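You operate a simulated robot arm through the tools that you are given. There is no shell and no other tool.

Carry out the task below with a simulated robot arm. There is one attempt and no reset: what you move stays moved.

Task
Move the alloy blank from the grey machine's magnet to the teal tray's middle bay.
Fine: push the panel's stop in and switch the magnet off first; switch it on again to hold the other two.
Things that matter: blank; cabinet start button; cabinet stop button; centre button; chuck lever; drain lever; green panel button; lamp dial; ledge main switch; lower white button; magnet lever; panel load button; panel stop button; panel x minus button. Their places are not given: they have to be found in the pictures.

Only the result counts: the job must be done as asked and must still hold three seconds after the hand-in. Knocking over, shifting, dropping, spilling or breaking anything else fails it.

Robot
A 7-joint arm with a two-finger parallel gripper, fixed in place. Base frame: the origin is on the floor under the middle of its stand, x ahead of it, y to its left, z up. Lengths are in mm, angles in rad, forces in N, time in s.
It reaches about 1247 mm from its shoulder. Its first joint turns from -2.304 to 2.304 rad. Payload 3.91 kg.
Tool frame: the origin (TCP) lies between the finger pads and is the grasp point; the fingertips stand 30 mm ahead of it; z points along the fingers, y is the line along which they close. Largest opening 110 mm; finger width 20, thickness 10; the body of the gripper, 48 by 112 mm, starts 55 mm behind the TCP.
Orientation is that of the tool frame in the base frame, as a unit quaternion [x, y, z, w]. With the fingers straight down and closing along the base's y, the tool's x points along the base's -x, its y along +y and its z along -z.

Tools
- The arm moves only by the tool play_rows. Its argument "deltas" is a list of rows, each an object of numbers (a shift or turn left out is 0, a gripper value left out holds the last): "tx", "ty", "tz": the shift along the base's x, y, z in mm; "rx", "ry", "rz": the turn, a rotation vector about the base's x, y, z in rad. In form: [{"tx": .., "ty": .., "tz": .., "rx": .., "ry": .., "rz": ..}, ...]. A call has 1 to 20 rows; each row shifts and turns the commanded pose from where the row before left it. "jaw" is the closure, from 0 (fully open) to 1 (shut), set as the call begins (left out, the last holds). Rows are played at 5 a second. More than 50 mm and 0.15 rad between two rows, or a gripper value outside its range, and nothing of the call is played. Where a pose cannot be reached the arm comes as near as it can. A force on the tool above 90 N (or 10 N above the force at the start of the call, whichever is more), or a blocked arm, ends the call early, and 0.2 s more pass. Each finger travels about 108 mm/s and halts on what it meets, pressing with about 45 N; the grip force reading is that of the motor and also rises with nothing between the fingers. The clock runs only during rows and for 0.2 s after the last one: add rows that do not move to give the fingers time. It gives the time, the measured TCP pose, the force on the tool (base axes), the opening and the grip force at its end, in the units of the frame above (readings bear some noise), with the torque about the TCP (base axes, N m) and any sound that the robot's microphone picked up, and new pictures: "show" is both (left out), scene, wrist or none.
- Cameras (640 x 400 px; columns grow to the right, rows downward): "scene" is fixed at [407.2, -495.8, 1620.4]; the picture's right is [0.21, -0.98, 0.00], its down [-0.91, -0.19, -0.38] and it looks along [0.37, 0.08, -0.93] (base axes); focal length 214 px, centre (320, 200). "wrist" rides on the gripper at [72, 17, -103] in the tool frame; the picture's right is [-0.23, 0.97, 0.00], its down [-0.76, -0.18, -0.62] and it looks along [-0.61, -0.14, 0.78] (tool axes); focal length 222 px, centre (320, 200).
- probe_pixels(camera, pixels): for up to 12 pixels [column, row] of the newest picture of that camera ("zoom" is the newest enlarged one), the place [x, y, z] in the base frame of the surface seen there, good to about 2 mm, but the place of the scene camera against the robot may be out by one fixed shift of up to 18 mm in any direction. The clock stands still meanwhile.
- close_up(camera, box): a new picture of the part [left, top, right, bottom] of that camera's present view, enlarged. The clock stands still meanwhile.
- sign_off(): hands the job in; it is judged then, once.

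Leave the gripper open and the arm clear of the work at the hand-in unless told otherwise.

The tools are called after ">>>" as a command line: name --argument value ..., lists and objects as JSON in quotes. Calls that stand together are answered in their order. play_rows: Moves the arm, as the interface text tells. Its arguments: {"type":"object","properties":{"deltas":{"type":"array"},"jaw":{"type":"number"},"show":{"type":"string","enum":["both","scene","wrist","none"]}},"required":["deltas"]} The other tools are called the same way: probe_pixels (camera, pixels) gives the place of the surface under pixels of a picture; close_up (camera, box) takes an enlarged picture of a part of a camera's view; sign_off () hands the job in.

At the start:

```text
clock: 0.0
tcp_pos: [544.7, 63.3, 1167.1]
tool_rot: [0.0, 1.0, -0.001, 0.0]
force: [0.2, 0.1, -0.8]
torque: [-0.01, 0.0, 0.0]
width: 110.1
grip_force: 0.0
```

scene: 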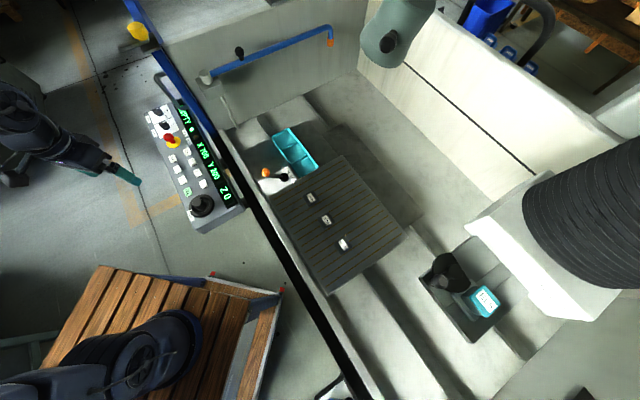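
wrist: 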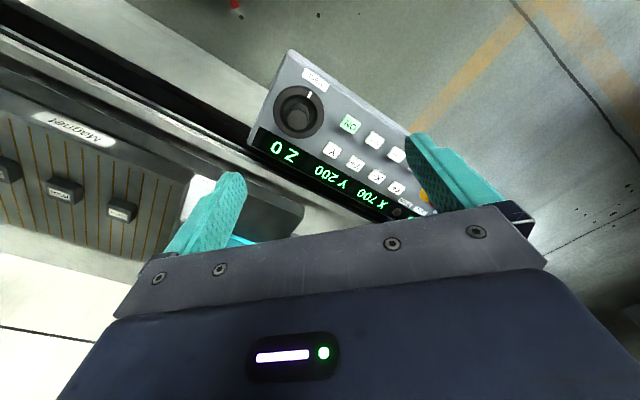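

I see a panel with a red stop knob near scene (172,140), a magnetic table with three blanks around (310,197), (326,219), (344,244), a teal tray at (295,152), and a lever with orange knob near (266,172). I'll take close-ups first.

>>> close_up --camera "scene" --box '[140, 80, 260, 240]'

>>> close_up --camera "scene" --box '[240, 110, 420, 300]'

>>> close_up --camera "scene" --box '[400, 220, 540, 340]'

```text
2.50 times, centred on (200, 160) of scene
```

zoom: 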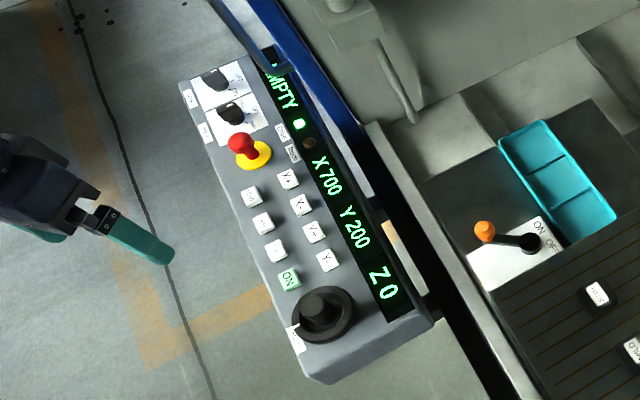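

```text
2.11 times, centred on (330, 205) of scene
```

zoom: 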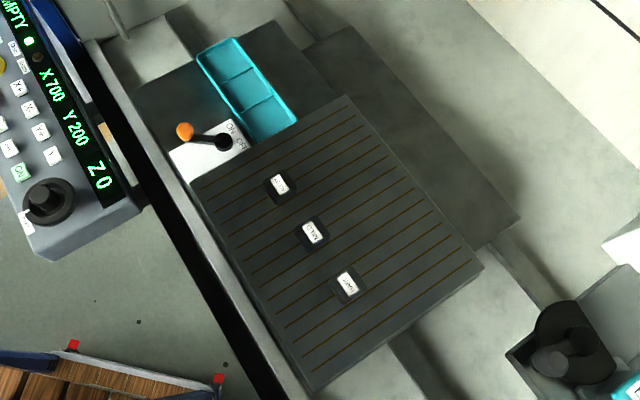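

```text
3.33 times, centred on (470, 280) of scene
```

zoom: 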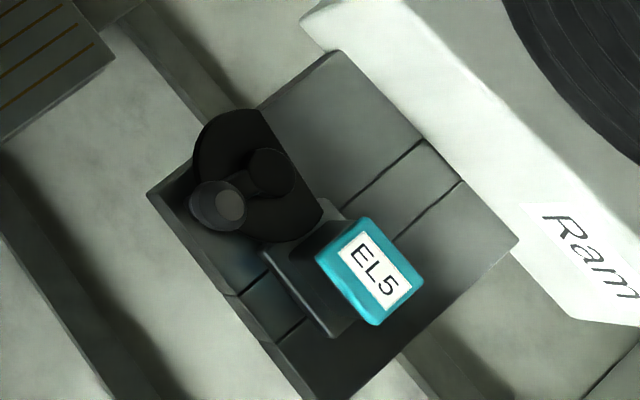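

The three blanks carry labels. I enlarge each one to read them, and the lever's plate too.

>>> close_up --camera "scene" --box '[296, 184, 328, 204]'

>>> close_up --camera "scene" --box '[310, 209, 342, 229]'

>>> close_up --camera "scene" --box '[328, 234, 360, 254]'

>>> close_up --camera "scene" --box '[250, 120, 330, 190]'

>>> close_up --camera "wrist" --box '[0, 90, 200, 260]'

>>> close_up --camera "wrist" --box '[240, 50, 440, 230]'

```text
16.00 times, centred on (312, 194) of scene
```

zoom: 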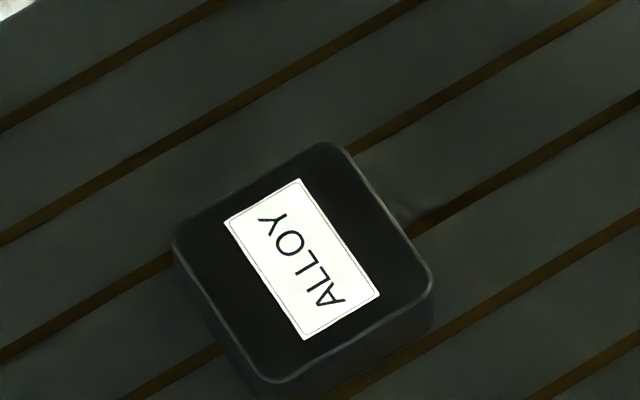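

```text
16.00 times, centred on (326, 219) of scene
```

zoom: 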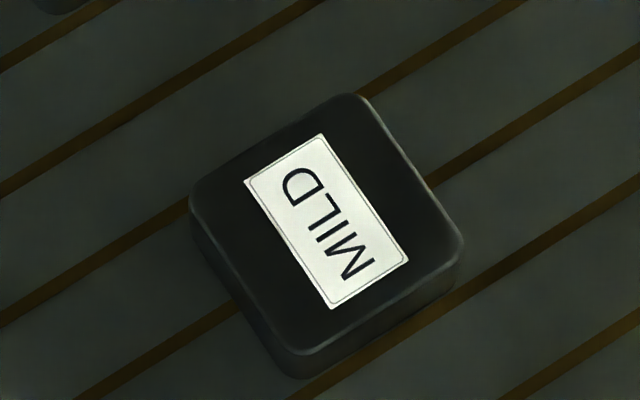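

```text
16.00 times, centred on (344, 244) of scene
```

zoom: 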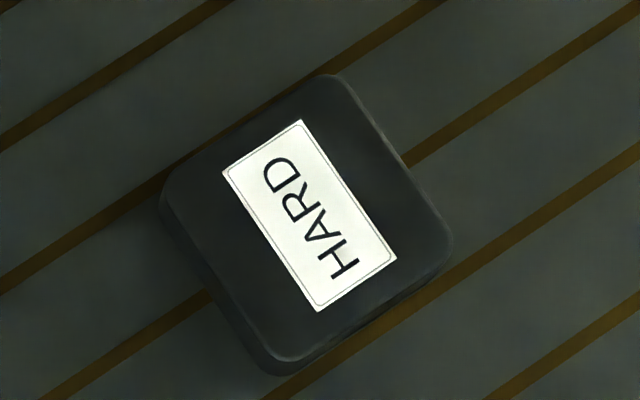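

```text
5.71 times, centred on (290, 155) of scene
```

zoom: 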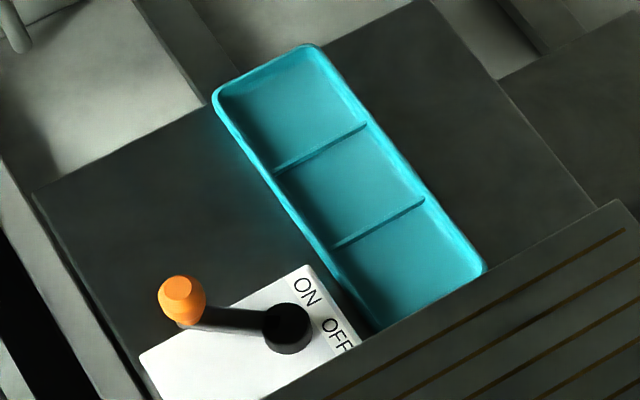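

```text
2.35 times, centred on (100, 175) of wrist
```

zoom: 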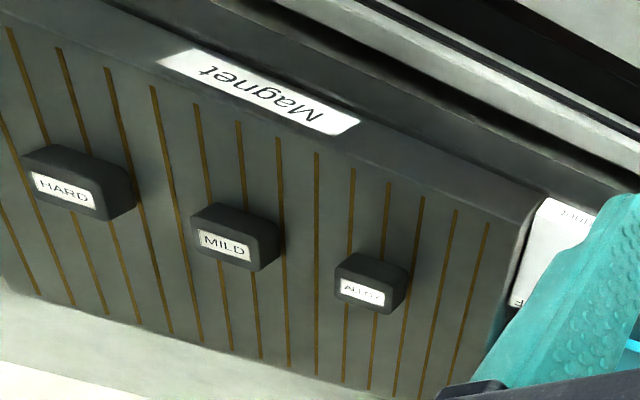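

```text
2.22 times, centred on (340, 140) of wrist
```

zoom: 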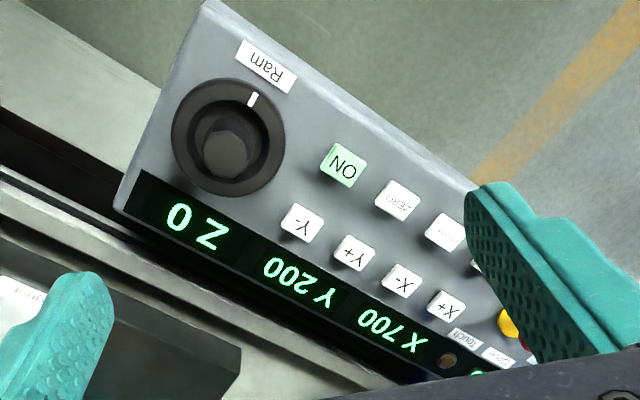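

ALLOY is the blank at scene (312,195). I probe key places in both cameras: the stop knob, blanks, lever knob, lever hub, and tray bays. I also probe in the wrist view to find the scene camera's fixed shift.

>>> probe_pixels --camera "scene" --pixels '[[170, 138], [174, 142], [312, 197], [326, 219], [344, 244], [266, 173], [286, 178], [284, 134], [295, 151], [306, 166], [202, 205], [187, 191]]'

>>> probe_pixels --camera "wrist" --pixels '[[122, 210], [66, 188], [6, 170], [349, 123], [298, 115], [373, 140], [332, 148], [112, 138], [190, 190]]'

>>> close_up --camera "scene" --box '[140, 100, 220, 150]'

```text
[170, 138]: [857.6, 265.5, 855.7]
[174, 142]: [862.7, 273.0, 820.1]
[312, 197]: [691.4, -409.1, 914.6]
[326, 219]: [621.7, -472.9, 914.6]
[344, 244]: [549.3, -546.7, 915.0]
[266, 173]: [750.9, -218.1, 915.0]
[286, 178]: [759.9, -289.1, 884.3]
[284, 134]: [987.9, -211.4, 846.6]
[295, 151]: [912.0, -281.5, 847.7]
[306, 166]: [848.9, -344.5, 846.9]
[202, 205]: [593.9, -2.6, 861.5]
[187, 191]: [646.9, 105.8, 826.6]
```

```text
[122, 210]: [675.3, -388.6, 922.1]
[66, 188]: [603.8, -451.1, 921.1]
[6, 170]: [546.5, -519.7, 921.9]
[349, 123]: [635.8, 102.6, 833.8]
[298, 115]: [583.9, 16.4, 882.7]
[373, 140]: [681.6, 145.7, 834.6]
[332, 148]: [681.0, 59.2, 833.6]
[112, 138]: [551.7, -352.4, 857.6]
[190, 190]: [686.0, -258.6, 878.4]
```

```text
8.00 times, centred on (180, 125) of scene
```

zoom: 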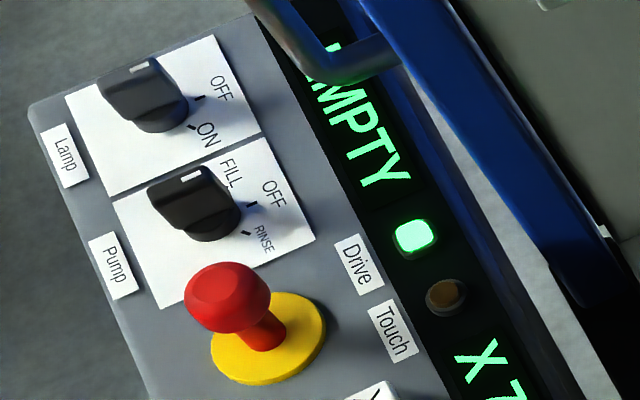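

The knob at zoom (228,298) stands out on its stem, so it's the panel stop, released. "Drive" is lit green. Next I probe obstacles in the scene (blue rail, grey cylinder, ram housing, walls) to plan a safe way to view the lever.

>>> probe_pixels --camera "scene" --pixels '[[395, 30], [388, 42], [270, 58], [180, 75], [240, 52], [480, 220], [530, 280], [590, 190], [440, 40], [300, 20], [325, 155], [205, 215]]'

>>> close_up --camera "scene" --box '[120, 0, 440, 120]'

>>> close_up --camera "scene" --box '[400, 0, 640, 160]'

>>> close_up --camera "scene" --box '[0, 240, 400, 400]'

```text
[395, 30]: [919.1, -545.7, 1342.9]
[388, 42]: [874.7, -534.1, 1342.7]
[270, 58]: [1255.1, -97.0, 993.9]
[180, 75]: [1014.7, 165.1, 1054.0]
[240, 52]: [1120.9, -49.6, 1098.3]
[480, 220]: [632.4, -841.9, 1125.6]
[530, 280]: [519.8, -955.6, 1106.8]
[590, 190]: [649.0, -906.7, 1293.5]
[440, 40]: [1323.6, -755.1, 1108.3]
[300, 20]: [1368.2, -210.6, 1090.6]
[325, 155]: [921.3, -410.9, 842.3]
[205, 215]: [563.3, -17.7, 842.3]
```

```text
2.00 times, centred on (280, 60) of scene
```

zoom: 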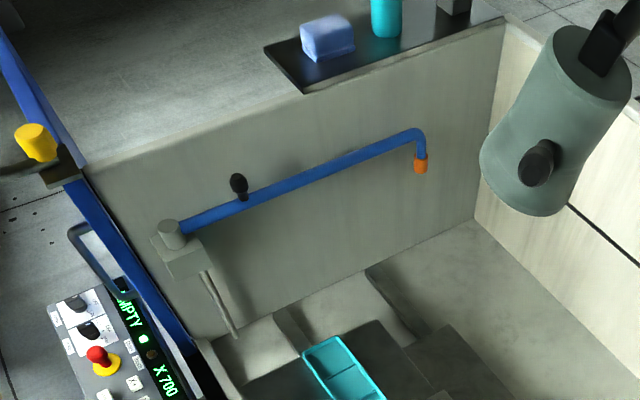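

```text
2.50 times, centred on (520, 80) of scene
```

zoom: 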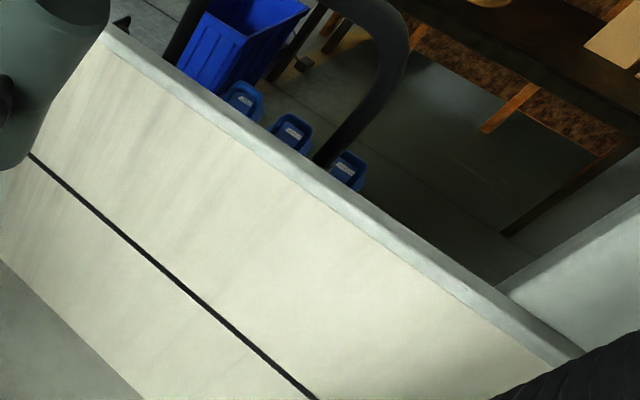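

```text
1.60 times, centred on (200, 320) of scene
```

zoom: 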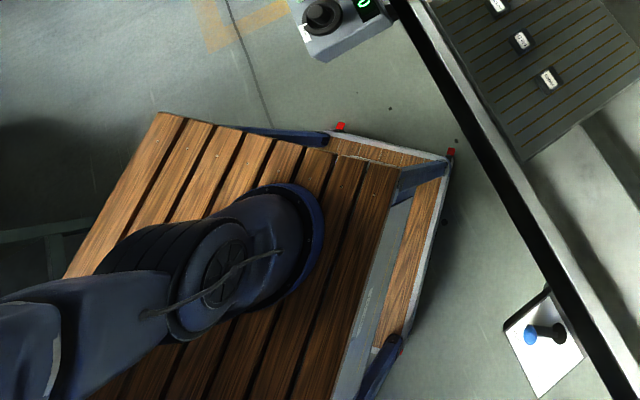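

There's another lever with a blue knob at scene (335,388). I enlarge that to see which lever is which.

>>> close_up --camera "scene" --box '[300, 350, 380, 400]'

>>> close_up --camera "scene" --box '[252, 160, 300, 190]'

>>> close_up --camera "wrist" --box '[150, 140, 330, 260]'

>>> close_up --camera "scene" --box '[110, 10, 170, 60]'

```text
8.00 times, centred on (340, 375) of scene
```

zoom: 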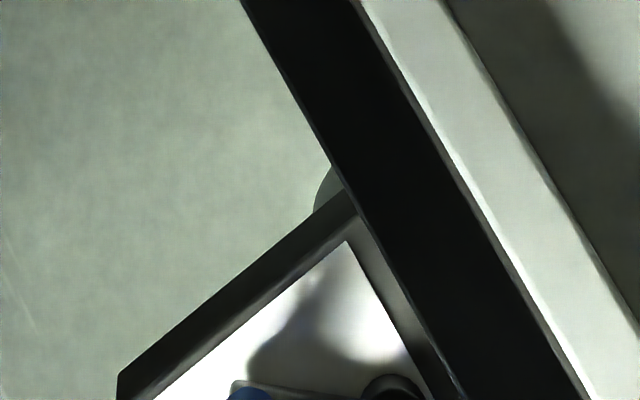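

```text
13.33 times, centred on (276, 175) of scene
```

zoom: 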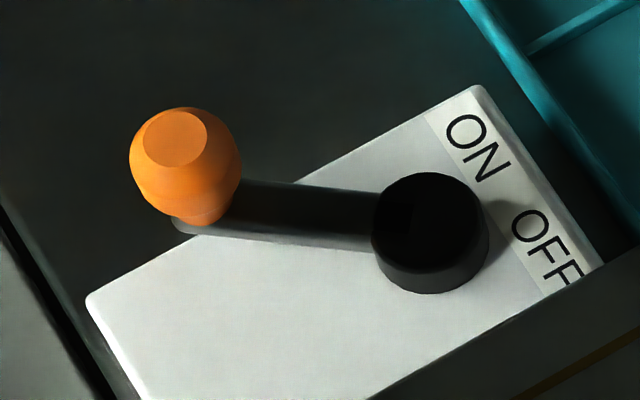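

```text
3.33 times, centred on (240, 200) of wrist
```

zoom: 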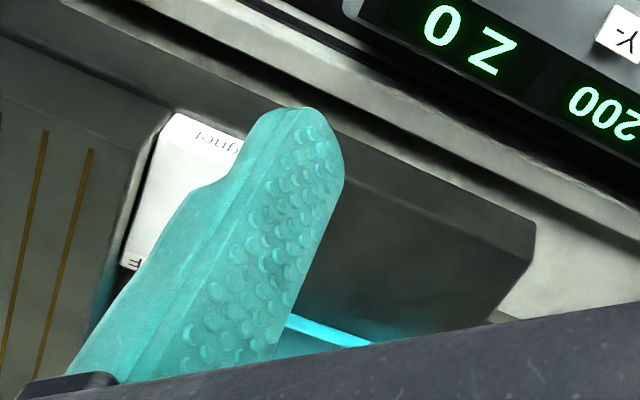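

```text
8.00 times, centred on (140, 35) of scene
```

zoom: 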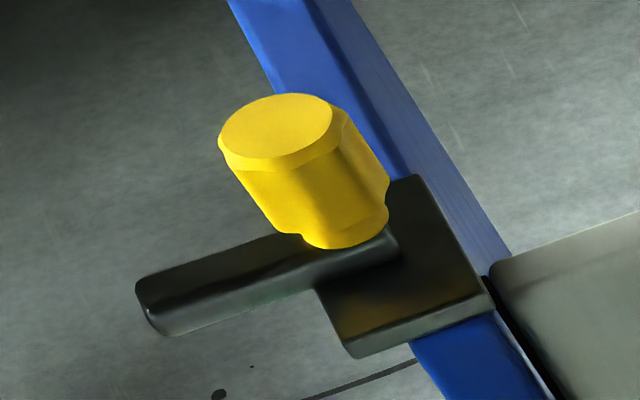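

The orange-knob lever's plate carries "Magnet" (wrist zoom shows "…gnet"), so that's the magnet lever. I move the hand to about (600,-200,1080) for a closer wrist view of lever, tray and ALLOY blank.

>>> play_rows --deltas '[{"tx": 8, "ty": -38, "tz": -12}, {"tx": 8, "ty": -38, "tz": -12}, {"tx": 8, "ty": -38, "tz": -12}, {"tx": 8, "ty": -38, "tz": -12}, {"tx": 8, "ty": -38, "tz": -12}, {"tx": 8, "ty": -38, "tz": -12}, {"tx": 8, "ty": -38, "tz": -12}, {}]' --show "both"

```text
clock: 1.8
tcp_pos: [599.5, -204.2, 1081.7]
tool_rot: [0.0, 1.0, 0.0, -0.001]
force: [0.6, -0.1, 0.8]
torque: [0.02, 0.02, -0.02]
width: 110.1
grip_force: 0.1
```

scene: 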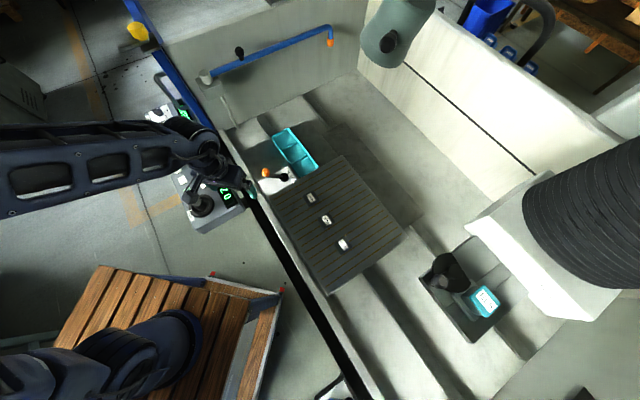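
wrist: 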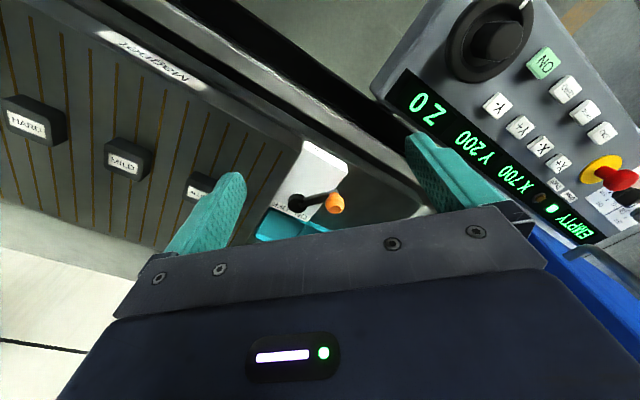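

Now the lever shows at wrist (315,195). I enlarge it and the panel.

>>> close_up --camera "wrist" --box '[250, 130, 370, 240]'

>>> close_up --camera "wrist" --box '[470, 100, 640, 260]'

>>> close_up --camera "scene" --box '[250, 120, 330, 210]'

```text
3.64 times, centred on (310, 185) of wrist
```

zoom: 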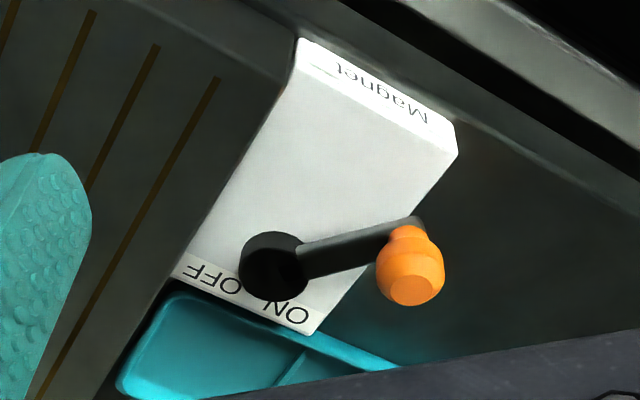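

```text
2.50 times, centred on (555, 180) of wrist
```

zoom: 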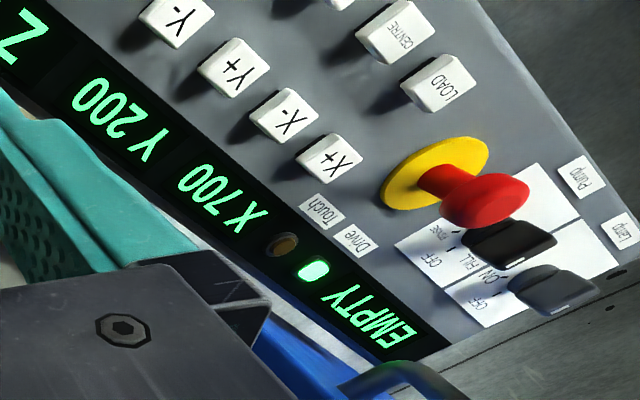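

```text
4.44 times, centred on (290, 165) of scene
```

zoom: 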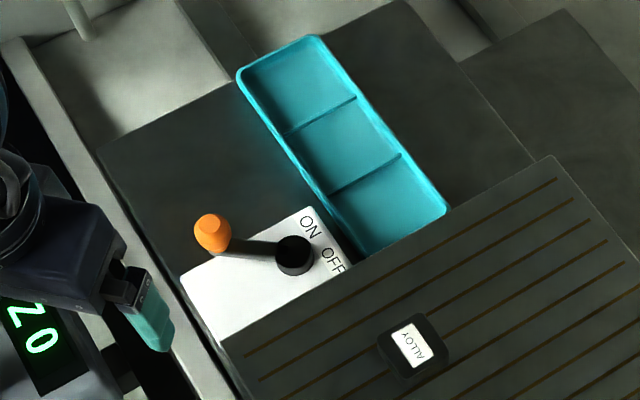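

The lever's arm points from hub at wrist (297,201) to knob (335,205) on the ON side of its plate. I probe those points in the wrist camera, and the same in the scene for the fixed shift.

>>> probe_pixels --camera "wrist" --pixels '[[296.8, 200.5], [334.7, 208], [335, 201], [316.9, 198.7], [306, 144], [273, 205], [307, 218], [344, 173], [301, 215], [281, 207], [277, 171], [322, 160]]'

>>> probe_pixels --camera "scene" --pixels '[[285.2, 176], [266, 172], [266, 169], [275, 176], [311.0, 197.7], [326, 219], [276, 190]]'

>>> probe_pixels --camera "wrist" --pixels '[[608, 178], [620, 180], [590, 172], [575, 190], [555, 163], [543, 63], [25, 122], [122, 162], [495, 104], [195, 190], [420, 100], [516, 125]]'

```text
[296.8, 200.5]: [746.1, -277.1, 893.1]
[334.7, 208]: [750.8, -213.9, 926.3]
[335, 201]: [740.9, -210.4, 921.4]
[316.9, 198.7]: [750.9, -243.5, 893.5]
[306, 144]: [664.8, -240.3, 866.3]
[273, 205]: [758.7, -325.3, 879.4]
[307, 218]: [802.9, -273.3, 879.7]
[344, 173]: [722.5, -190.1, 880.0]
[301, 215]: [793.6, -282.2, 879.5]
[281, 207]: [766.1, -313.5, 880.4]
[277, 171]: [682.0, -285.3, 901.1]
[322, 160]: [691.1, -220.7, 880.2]
```

```text
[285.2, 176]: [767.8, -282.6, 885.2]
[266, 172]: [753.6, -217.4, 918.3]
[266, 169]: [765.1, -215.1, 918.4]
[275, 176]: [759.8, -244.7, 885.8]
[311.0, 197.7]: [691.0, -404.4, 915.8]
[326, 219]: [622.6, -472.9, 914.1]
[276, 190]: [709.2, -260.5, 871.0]
```

```text
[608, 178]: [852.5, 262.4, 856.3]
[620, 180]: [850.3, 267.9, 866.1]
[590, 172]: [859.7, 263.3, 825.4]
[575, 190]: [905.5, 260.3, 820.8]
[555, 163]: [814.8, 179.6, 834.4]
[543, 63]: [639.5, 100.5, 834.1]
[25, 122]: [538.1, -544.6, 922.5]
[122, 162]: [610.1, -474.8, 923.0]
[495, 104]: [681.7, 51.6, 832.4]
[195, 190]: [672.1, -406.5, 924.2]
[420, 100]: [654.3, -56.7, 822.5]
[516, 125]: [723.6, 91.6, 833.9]
```

Next I plan the stop button. I probe around the panel for obstacles: the grey handle and blue rail near scene (165,80)–(200,120), the dials, and the red knob.

>>> probe_pixels --camera "scene" --pixels '[[166, 78], [178, 98], [186, 104], [170, 58], [195, 105], [158, 114], [164, 125], [212, 130], [135, 30], [157, 40], [185, 120]]'

>>> close_up --camera "scene" --box '[130, 50, 220, 140]'

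```text
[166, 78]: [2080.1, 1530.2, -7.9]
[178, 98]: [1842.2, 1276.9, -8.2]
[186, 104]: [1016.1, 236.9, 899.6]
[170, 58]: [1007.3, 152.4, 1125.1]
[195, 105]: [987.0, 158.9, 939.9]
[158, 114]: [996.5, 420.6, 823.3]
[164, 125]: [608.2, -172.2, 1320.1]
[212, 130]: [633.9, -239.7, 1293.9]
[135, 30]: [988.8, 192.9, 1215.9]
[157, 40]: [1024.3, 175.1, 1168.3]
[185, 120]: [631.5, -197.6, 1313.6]
```

```text
4.44 times, centred on (175, 95) of scene
```

zoom: 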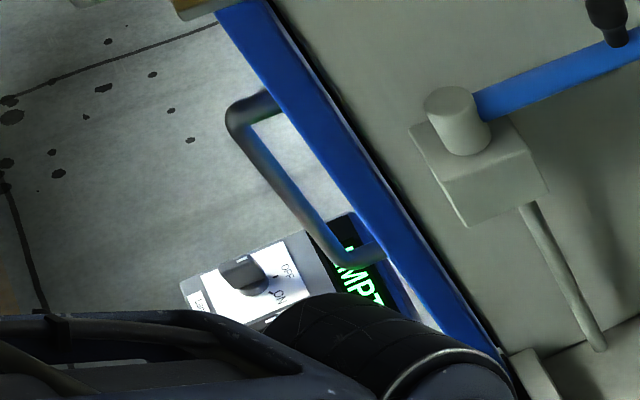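

The way to the panel is clear (the door's blue edge is beyond x≈990). I move to about (753,287,1000) to look at the stop knob closely.

>>> play_rows --deltas '[{"tx": 12, "ty": 38, "tz": -6}, {"tx": 12, "ty": 38, "tz": -6}, {"tx": 12, "ty": 38, "tz": -6}, {"tx": 12, "ty": 38, "tz": -6}, {"tx": 12, "ty": 38, "tz": -6}, {"tx": 12, "ty": 38, "tz": -6}, {"tx": 12, "ty": 38, "tz": -6}, {"tx": 12, "ty": 38, "tz": -6}, {"tx": 12, "ty": 38, "tz": -6}, {"tx": 12, "ty": 38, "tz": -6}, {"tx": 12, "ty": 38, "tz": -6}, {"tx": 12, "ty": 38, "tz": -6}, {"tx": 9, "ty": 35, "tz": -10}, {}]' --show "both"

```text
clock: 4.8
tcp_pos: [751.9, 288.6, 1001.8]
tool_rot: [0.0, 1.0, 0.0, 0.0]
force: [-0.7, 0.2, -0.3]
torque: [0.0, 0.01, 0.02]
width: 109.9
grip_force: 0.2
```

scene: 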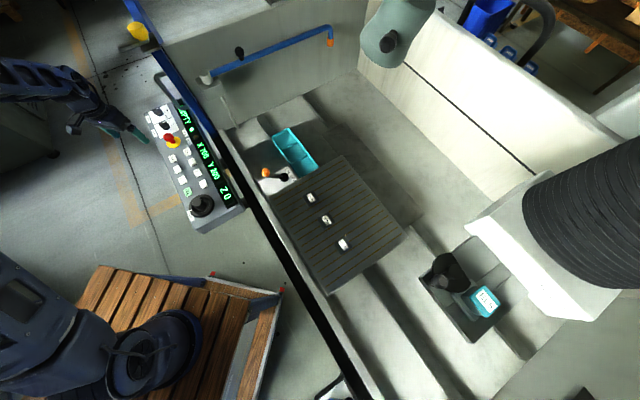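
wrist: 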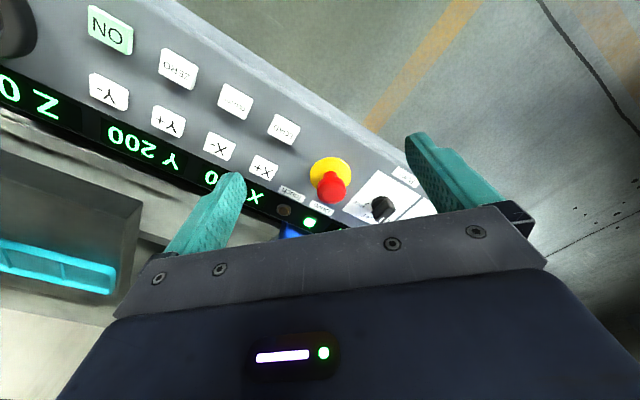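

The red knob is at wrist (331,188) with its yellow collar at (330,168). I enlarge and probe around it.

>>> close_up --camera "wrist" --box '[290, 140, 380, 230]'

>>> probe_pixels --camera "wrist" --pixels '[[331, 196], [331, 192], [331, 188], [331, 184], [325, 188], [337, 188], [330, 165], [315, 170], [344, 170], [330, 158], [360, 190]]'

```text
4.44 times, centred on (335, 185) of wrist
```

zoom: 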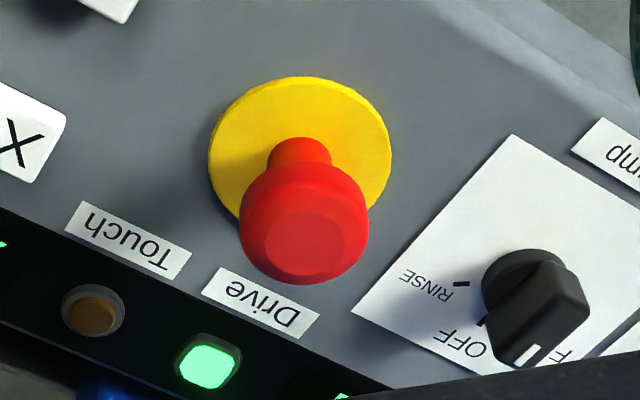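

```text
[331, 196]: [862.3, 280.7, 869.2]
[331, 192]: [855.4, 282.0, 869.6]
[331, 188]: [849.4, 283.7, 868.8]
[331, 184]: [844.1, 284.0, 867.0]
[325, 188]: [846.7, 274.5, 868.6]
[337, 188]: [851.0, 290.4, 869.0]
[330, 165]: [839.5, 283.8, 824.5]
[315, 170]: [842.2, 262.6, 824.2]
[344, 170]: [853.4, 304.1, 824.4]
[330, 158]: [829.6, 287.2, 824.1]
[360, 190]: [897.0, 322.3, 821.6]
```

The knob's flat top centres at about (860,281,869); its stem stands on the yellow collar at z≈824. I shut the fingers and move to just above it, at (860,281,930).

>>> play_rows --deltas '[{"tx": 27, "ty": -2}, {"tx": 27, "ty": -2}, {"tx": 27, "ty": -2}, {"tx": 27, "ty": -1.6}, {"tz": -30}, {"tz": -30}, {"tz": -12}, {}]' --jaw 1 --show "both"

```text
clock: 6.6
tcp_pos: [861.4, 280.4, 928.3]
tool_rot: [-0.001, 1.0, 0.0, 0.0]
force: [0.6, -0.1, -0.3]
torque: [0.0, 0.02, -0.01]
width: 0.1
grip_force: 37.6
```

scene: 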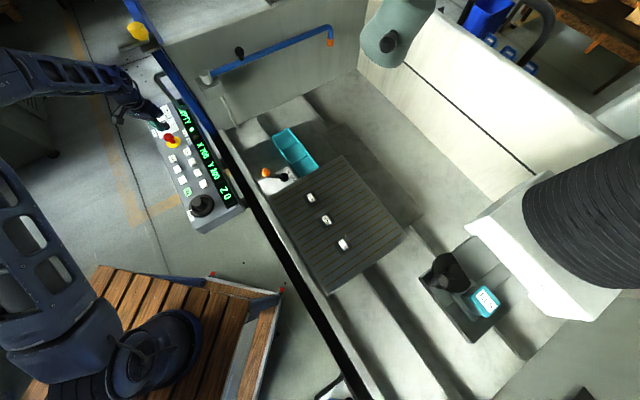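
wrist: 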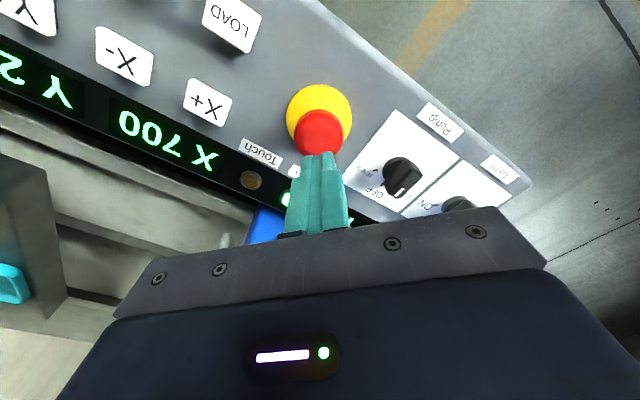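

The closed fingertips stand above the red knob. I enlarge to check alignment.

>>> close_up --camera "wrist" --box '[275, 75, 365, 175]'

>>> close_up --camera "scene" --box '[130, 100, 210, 160]'

>>> probe_pixels --camera "wrist" --pixels '[[320, 147], [320, 140], [308, 140], [334, 140], [320, 125], [320, 95]]'

```text
4.00 times, centred on (320, 125) of wrist
```

zoom: 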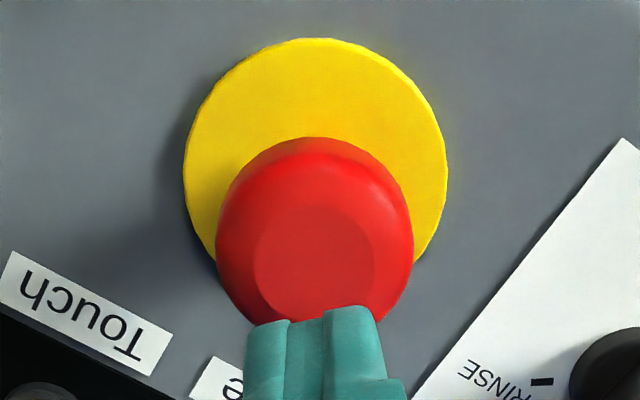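

```text
6.67 times, centred on (170, 130) of scene
```

zoom: 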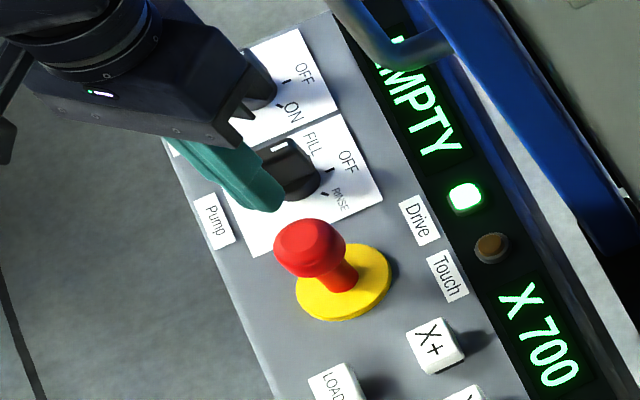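

```text
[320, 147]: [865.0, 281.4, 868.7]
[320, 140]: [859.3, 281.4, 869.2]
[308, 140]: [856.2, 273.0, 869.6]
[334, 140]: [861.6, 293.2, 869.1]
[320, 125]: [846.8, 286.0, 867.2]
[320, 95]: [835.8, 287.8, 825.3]
```

Aligned: the flat top's centre is at (859,281,869) and the TCP is at (861,280). I press down in small steps: first close to contact, then slowly.

>>> play_rows --deltas '[{"tx": -2, "tz": -12}, {"tz": -10}, {"tz": -4}, {"tz": -3}, {"tz": -3}, {"tz": -3}]' --show "wrist"

```text
clock: 8.0
tcp_pos: [859.6, 281.5, 893.4]
tool_rot: [0.001, 1.0, -0.001, 0.001]
force: [-0.7, -0.1, 0.1]
torque: [0.02, 0.0, 0.01]
width: 0.1
grip_force: 37.8
```

wrist: 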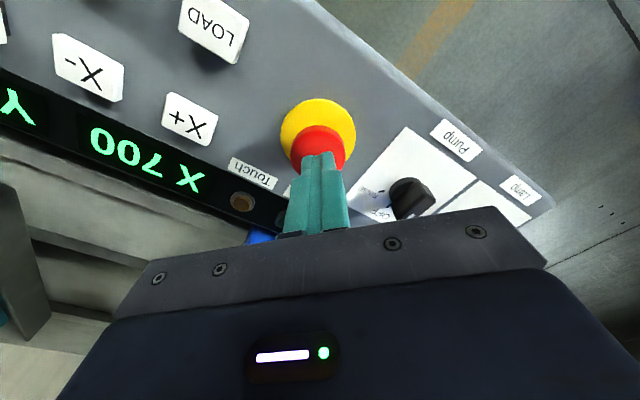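

Almost no force with the tips at z≈863. I check whether the knob has moved and whether the Drive lamp changed.

>>> close_up --camera "wrist" --box '[220, 90, 380, 240]'

>>> close_up --camera "scene" --box '[130, 100, 210, 160]'

>>> probe_pixels --camera "wrist" --pixels '[[320, 147], [320, 138], [310, 148], [330, 148], [320, 108]]'

```text
2.67 times, centred on (300, 165) of wrist
```

zoom: 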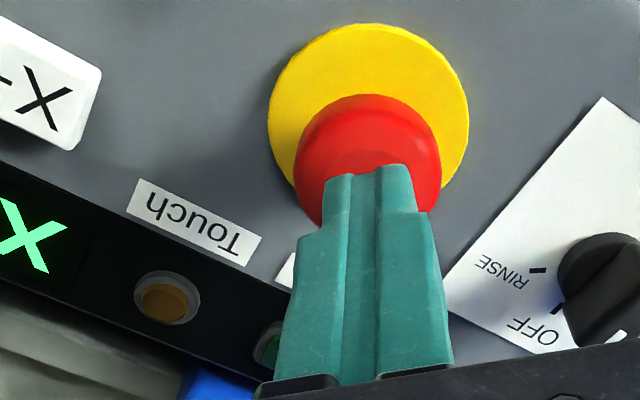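

```text
6.67 times, centred on (170, 130) of scene
```

zoom: 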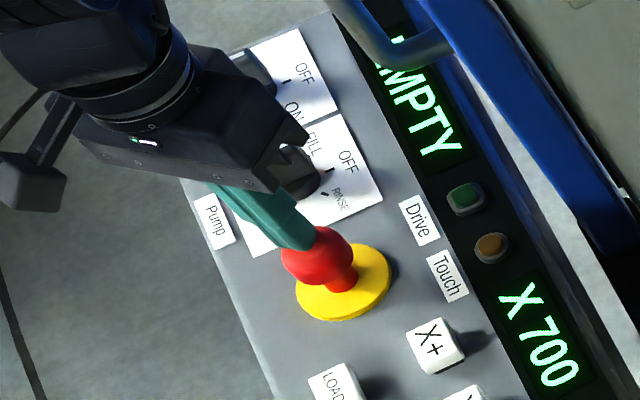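

```text
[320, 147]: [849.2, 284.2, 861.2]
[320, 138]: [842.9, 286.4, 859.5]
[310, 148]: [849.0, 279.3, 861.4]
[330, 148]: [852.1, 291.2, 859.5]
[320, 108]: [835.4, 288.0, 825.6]
```

The Drive lamp has gone dark and the knob is about 7 mm lower, so the stop went in. I press 2 mm more to seat it, then lift and check that it stays latched.

>>> play_rows --deltas '[{"tz": -2}, {}, {"tz": 12}, {"tz": 30}, {"tz": 30}, {}]' --show "both"

```text
clock: 9.4
tcp_pos: [860.6, 279.5, 962.2]
tool_rot: [0.0, 1.0, 0.0, 0.0]
force: [-0.7, 0.0, 0.8]
torque: [0.01, 0.01, 0.0]
width: 0.1
grip_force: 37.6
```

scene: 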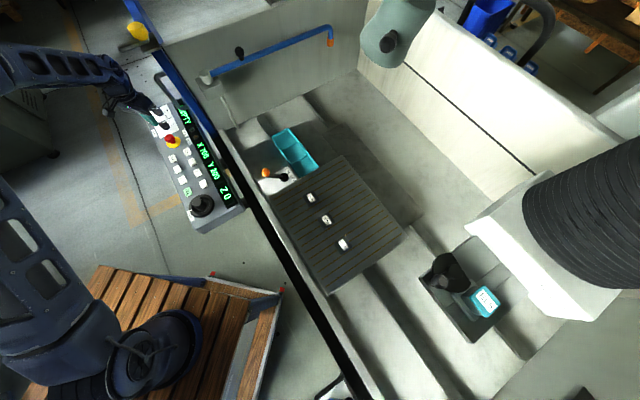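
wrist: 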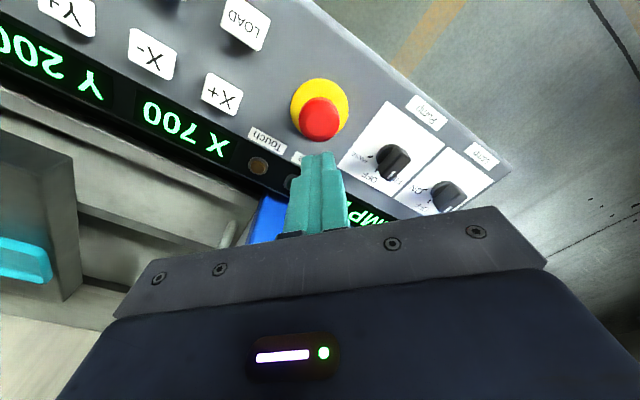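

>>> close_up --camera "wrist" --box '[240, 60, 400, 220]'

>>> close_up --camera "scene" --box '[130, 100, 210, 160]'

>>> probe_pixels --camera "wrist" --pixels '[[320, 118], [320, 125], [320, 130], [330, 120]]'

```text
2.50 times, centred on (320, 140) of wrist
```

zoom: 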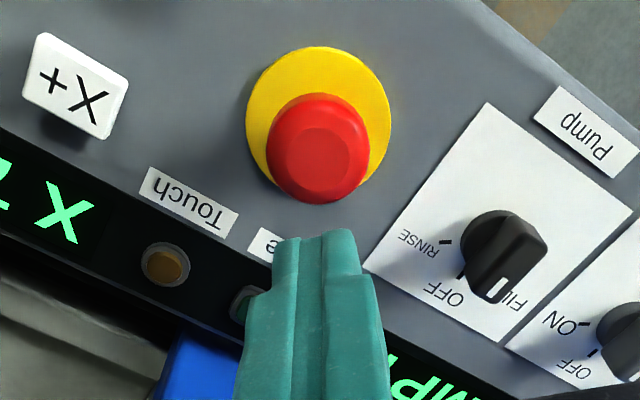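

```text
6.67 times, centred on (170, 130) of scene
```

zoom: 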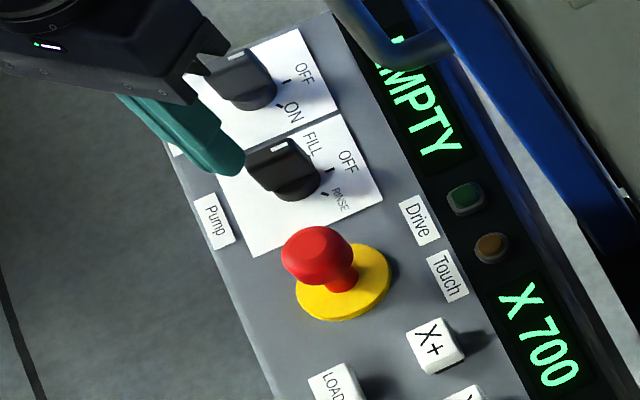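

```text
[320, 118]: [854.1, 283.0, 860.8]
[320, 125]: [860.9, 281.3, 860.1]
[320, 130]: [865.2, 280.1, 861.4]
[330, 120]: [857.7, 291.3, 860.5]
```

Latched: knob top stays at z≈861 and the Drive lamp is dark. Now I go to look at the magnet lever from about (646,-221,1035), opening the fingers on the way.

>>> play_rows --deltas '[{"tz": 40}, {"tz": 33}, {"tx": -16.5, "ty": -38.5}, {"tx": -16.5, "ty": -38.5}, {"tx": -16.5, "ty": -38.5}, {"tx": -16.5, "ty": -38.5}, {"tx": -16.5, "ty": -38.5}, {"tx": -16.5, "ty": -38.5}, {"tx": -16.5, "ty": -38.5}, {"tx": -16.5, "ty": -38.5}, {"tx": -16.5, "ty": -38.5}, {"tx": -16.5, "ty": -38.5}, {"tx": -16.5, "ty": -38.5}, {"tx": -16.5, "ty": -38.5}, {"tx": -16.5, "ty": -38.5}, {}]' --jaw 0 --show "both"

```text
clock: 12.8
tcp_pos: [643.2, -219.6, 1036.8]
tool_rot: [0.0, 1.0, 0.0, -0.001]
force: [-0.6, -0.1, -0.3]
torque: [0.0, -0.02, -0.01]
width: 110.2
grip_force: 0.2
```

scene: 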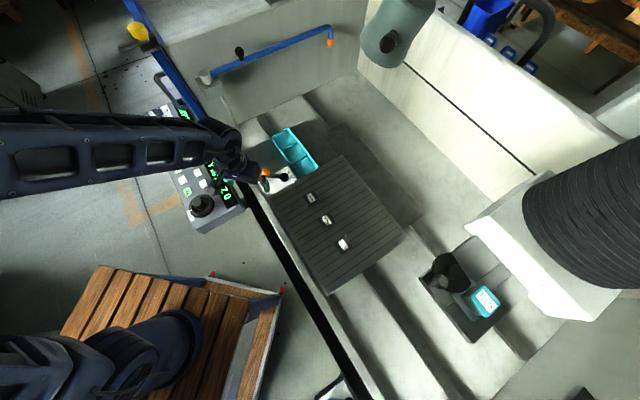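
wrist: 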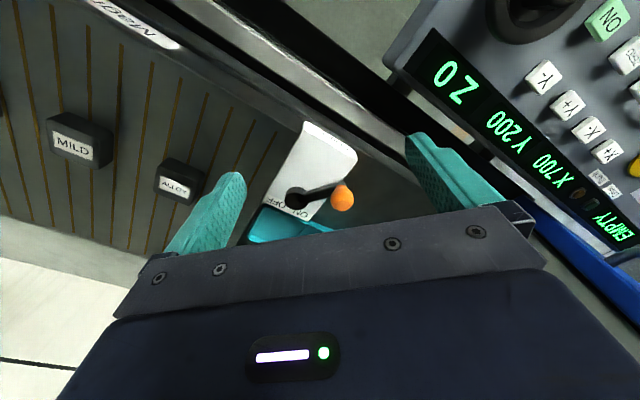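

>>> close_up --camera "wrist" --box '[240, 110, 380, 220]'

>>> close_up --camera "wrist" --box '[30, 100, 230, 230]'

>>> probe_pixels --camera "wrist" --pixels '[[341, 203], [341, 197], [341, 190], [334, 195], [349, 195], [295, 197], [298, 201], [315, 193], [330, 187], [180, 185], [174, 183], [76, 148]]'

```text
3.64 times, centred on (310, 165) of wrist
```

zoom: 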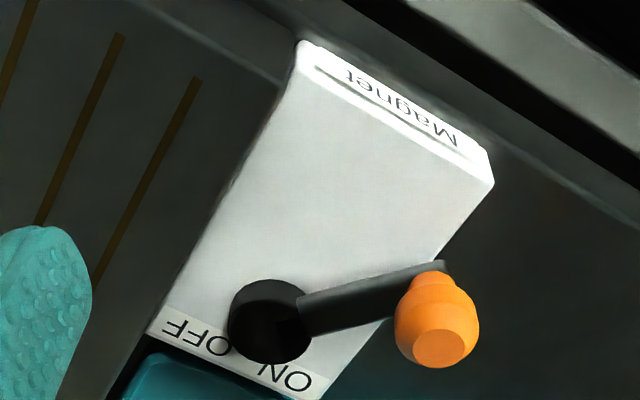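

```text
3.08 times, centred on (130, 165) of wrist
```

zoom: 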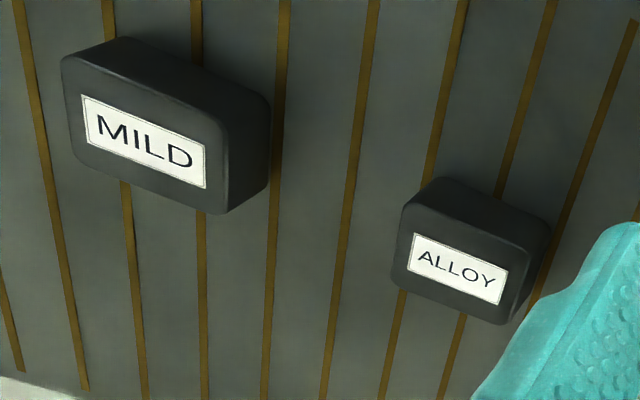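

```text
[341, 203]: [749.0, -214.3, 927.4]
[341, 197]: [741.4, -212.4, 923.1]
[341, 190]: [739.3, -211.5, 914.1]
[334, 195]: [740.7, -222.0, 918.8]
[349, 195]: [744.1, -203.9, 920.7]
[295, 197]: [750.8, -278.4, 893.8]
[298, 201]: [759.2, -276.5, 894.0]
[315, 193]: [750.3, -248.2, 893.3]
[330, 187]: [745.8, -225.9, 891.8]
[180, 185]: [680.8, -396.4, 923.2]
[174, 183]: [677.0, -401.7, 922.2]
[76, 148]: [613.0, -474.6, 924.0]
```

The lever hub centre is about (758,-278) and its knob about (752,-212), top z≈927, radius ≈13; the arm points 45° to the ON side of the plate's axis. I plan to push the knob toward OFF (roughly −x, along the arc) with closed fingers from its +x side. I go to (793,-211) above first and look.

>>> play_rows --deltas '[{"tx": 30, "ty": 2}, {"tx": 30, "ty": 2}, {"tx": 30, "ty": 2}, {"tx": 30, "ty": 2}, {"tx": 30, "ty": 0.6}, {"tz": -35}, {}]' --jaw 1 --show "both"

```text
clock: 14.4
tcp_pos: [794.1, -210.3, 1000.4]
tool_rot: [0.0, 1.0, 0.0, 0.0]
force: [-0.7, -0.5, -0.1]
torque: [-0.01, -0.03, 0.01]
width: 0.0
grip_force: 37.5
```

scene: 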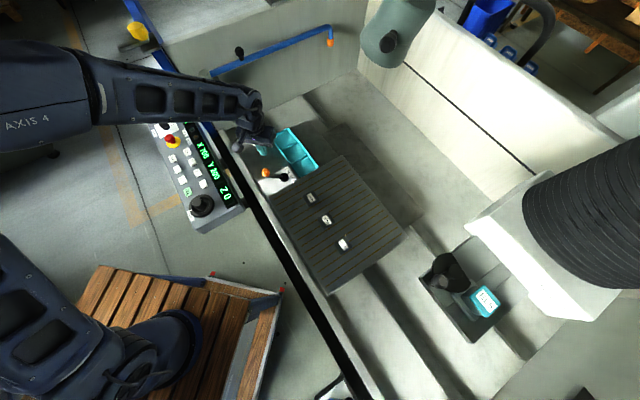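
wrist: 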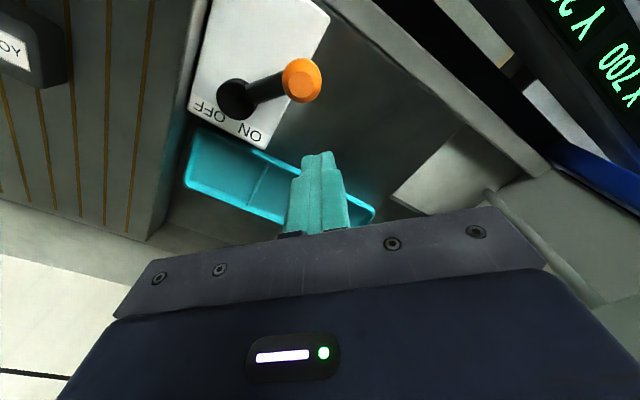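

A good top view of the lever: hub at wrist (237,100), knob at (302,80). I enlarge and probe again for accuracy.

>>> close_up --camera "wrist" --box '[170, 0, 350, 150]'

>>> probe_pixels --camera "wrist" --pixels '[[237, 103], [237, 97], [303, 83], [303, 78], [303, 72], [270, 90], [290, 78], [318, 82], [190, 100], [196, 60], [180, 80], [165, 60]]'

```text
2.67 times, centred on (260, 75) of wrist
```

zoom: 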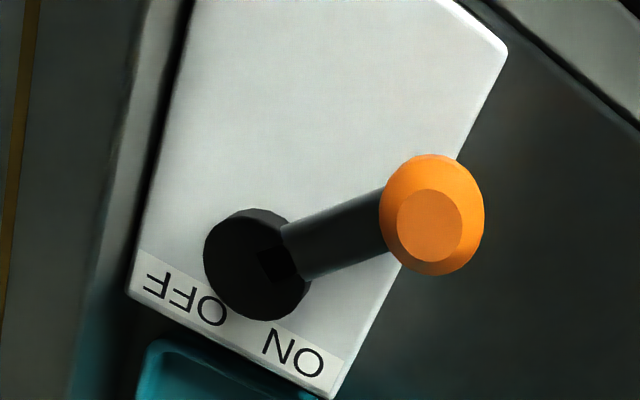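

```text
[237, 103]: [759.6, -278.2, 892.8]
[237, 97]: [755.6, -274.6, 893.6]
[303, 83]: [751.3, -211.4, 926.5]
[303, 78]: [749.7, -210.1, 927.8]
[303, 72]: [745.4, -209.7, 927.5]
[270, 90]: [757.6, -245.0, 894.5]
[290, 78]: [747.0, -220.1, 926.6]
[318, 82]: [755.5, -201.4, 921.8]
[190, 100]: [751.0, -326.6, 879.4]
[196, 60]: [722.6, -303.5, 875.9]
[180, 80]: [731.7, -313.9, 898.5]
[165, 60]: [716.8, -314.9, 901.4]
```

The knob centre is (751.5,-213), radius ≈14, and the hub is (757.5,-276.5), so the radius is about 64 mm. I lower the closed fingers at (794,-210) to tip height z≈906, then move −x until touching.

>>> play_rows --deltas '[{"tz": -32}, {"tz": -32}, {"tx": -8}, {"tx": -6}, {}]' --show "wrist"

```text
clock: 15.6
tcp_pos: [779.6, -212.0, 938.2]
tool_rot: [0.0, 1.0, 0.0, 0.0]
force: [0.0, 0.2, -0.5]
torque: [0.01, 0.0, 0.01]
width: 0.0
grip_force: 37.7
```

wrist: 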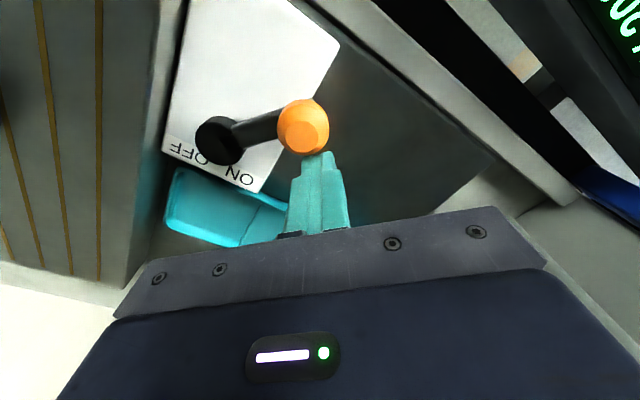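

Tips are at z≈907 just beside the knob. I push along the arc toward OFF, turning the hand with the lever, first to about half of the way.

>>> play_rows --deltas '[{"tx": -3.5}, {"tx": -7.8, "ty": 2.3, "rz": 0.12}, {"tx": -8.5, "ty": 0.9, "rz": 0.12}, {"tx": -9, "ty": -0.2, "rz": 0.13}, {"tx": -8.8, "ty": -1.4, "rz": 0.13}]' --show "both"

```text
clock: 16.8
tcp_pos: [744.2, -212.3, 938.6]
tool_rot: [-0.249, 0.969, 0.0, 0.0]
force: [-0.2, 0.7, -0.9]
torque: [-0.03, -0.02, 0.02]
width: 0.1
grip_force: 37.7
```

scene: 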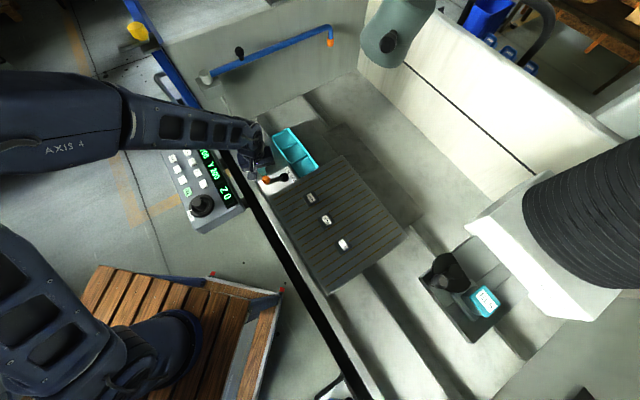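
wrist: 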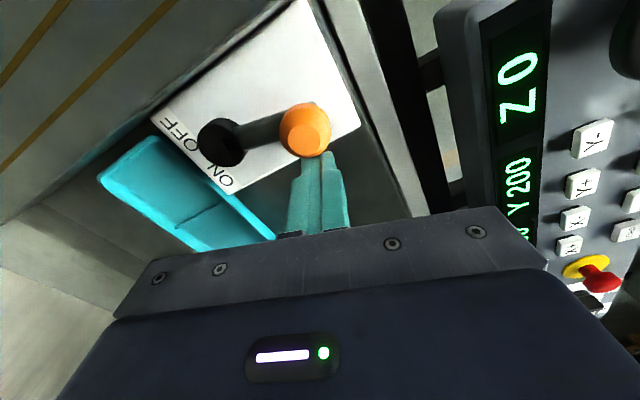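

The lever follows freely. I continue along the arc past the plate's axis.

>>> play_rows --deltas '[{"tx": -8.6, "ty": -2.5, "rz": 0.13}, {"tx": -8.2, "ty": -3.7, "rz": 0.13}, {"tx": -7.7, "ty": -4.7, "rz": 0.13}, {"tx": -6.9, "ty": -5.7, "rz": 0.13}]' --show "both"

```text
clock: 17.8
tcp_pos: [711.7, -227.9, 936.4]
tool_rot: [-0.489, 0.873, -0.001, 0.0]
force: [-0.6, 0.5, -0.3]
torque: [-0.04, 0.0, 0.02]
width: 0.0
grip_force: 37.2
```

scene: 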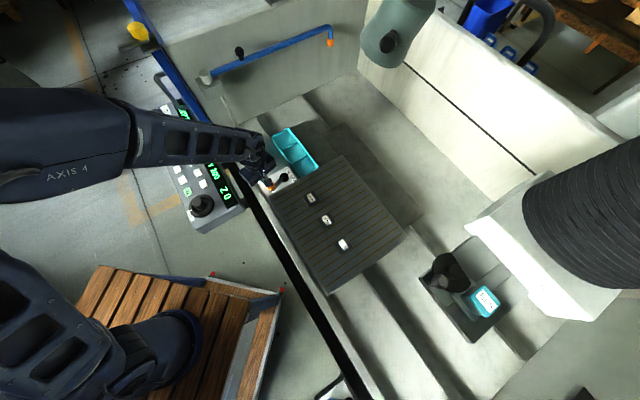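
wrist: 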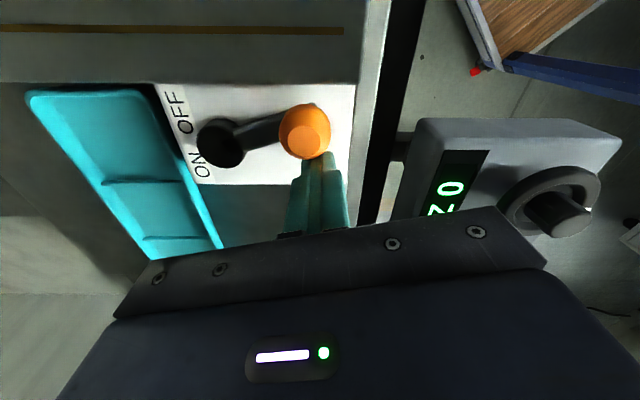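

Still free, lever now slightly past the axis toward OFF. I go on in smaller steps, watching the force and sound.

>>> play_rows --deltas '[{"tx": -3.3, "ty": -3.2, "rz": 0.065}, {"tx": -3.0, "ty": -3.3, "rz": 0.065}, {"tx": -2.8, "ty": -3.6, "rz": 0.065}, {"tx": -2.5, "ty": -3.7, "rz": 0.065}]' --show "wrist"

```text
clock: 18.8
tcp_pos: [698.6, -240.2, 937.7]
tool_rot: [-0.597, 0.802, -0.001, 0.0]
force: [0.8, -0.2, 0.0]
torque: [-0.03, 0.01, -0.02]
width: 0.1
grip_force: 38.0
```

wrist: 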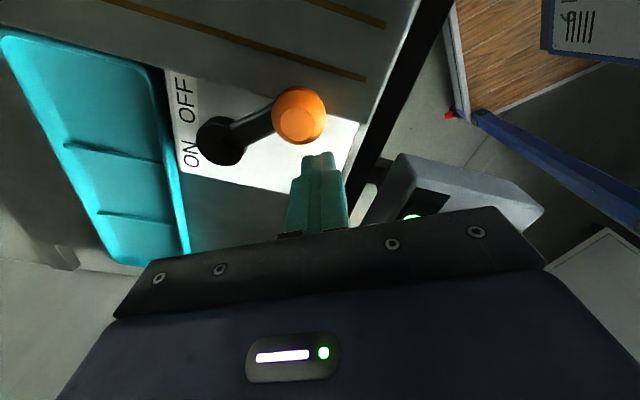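

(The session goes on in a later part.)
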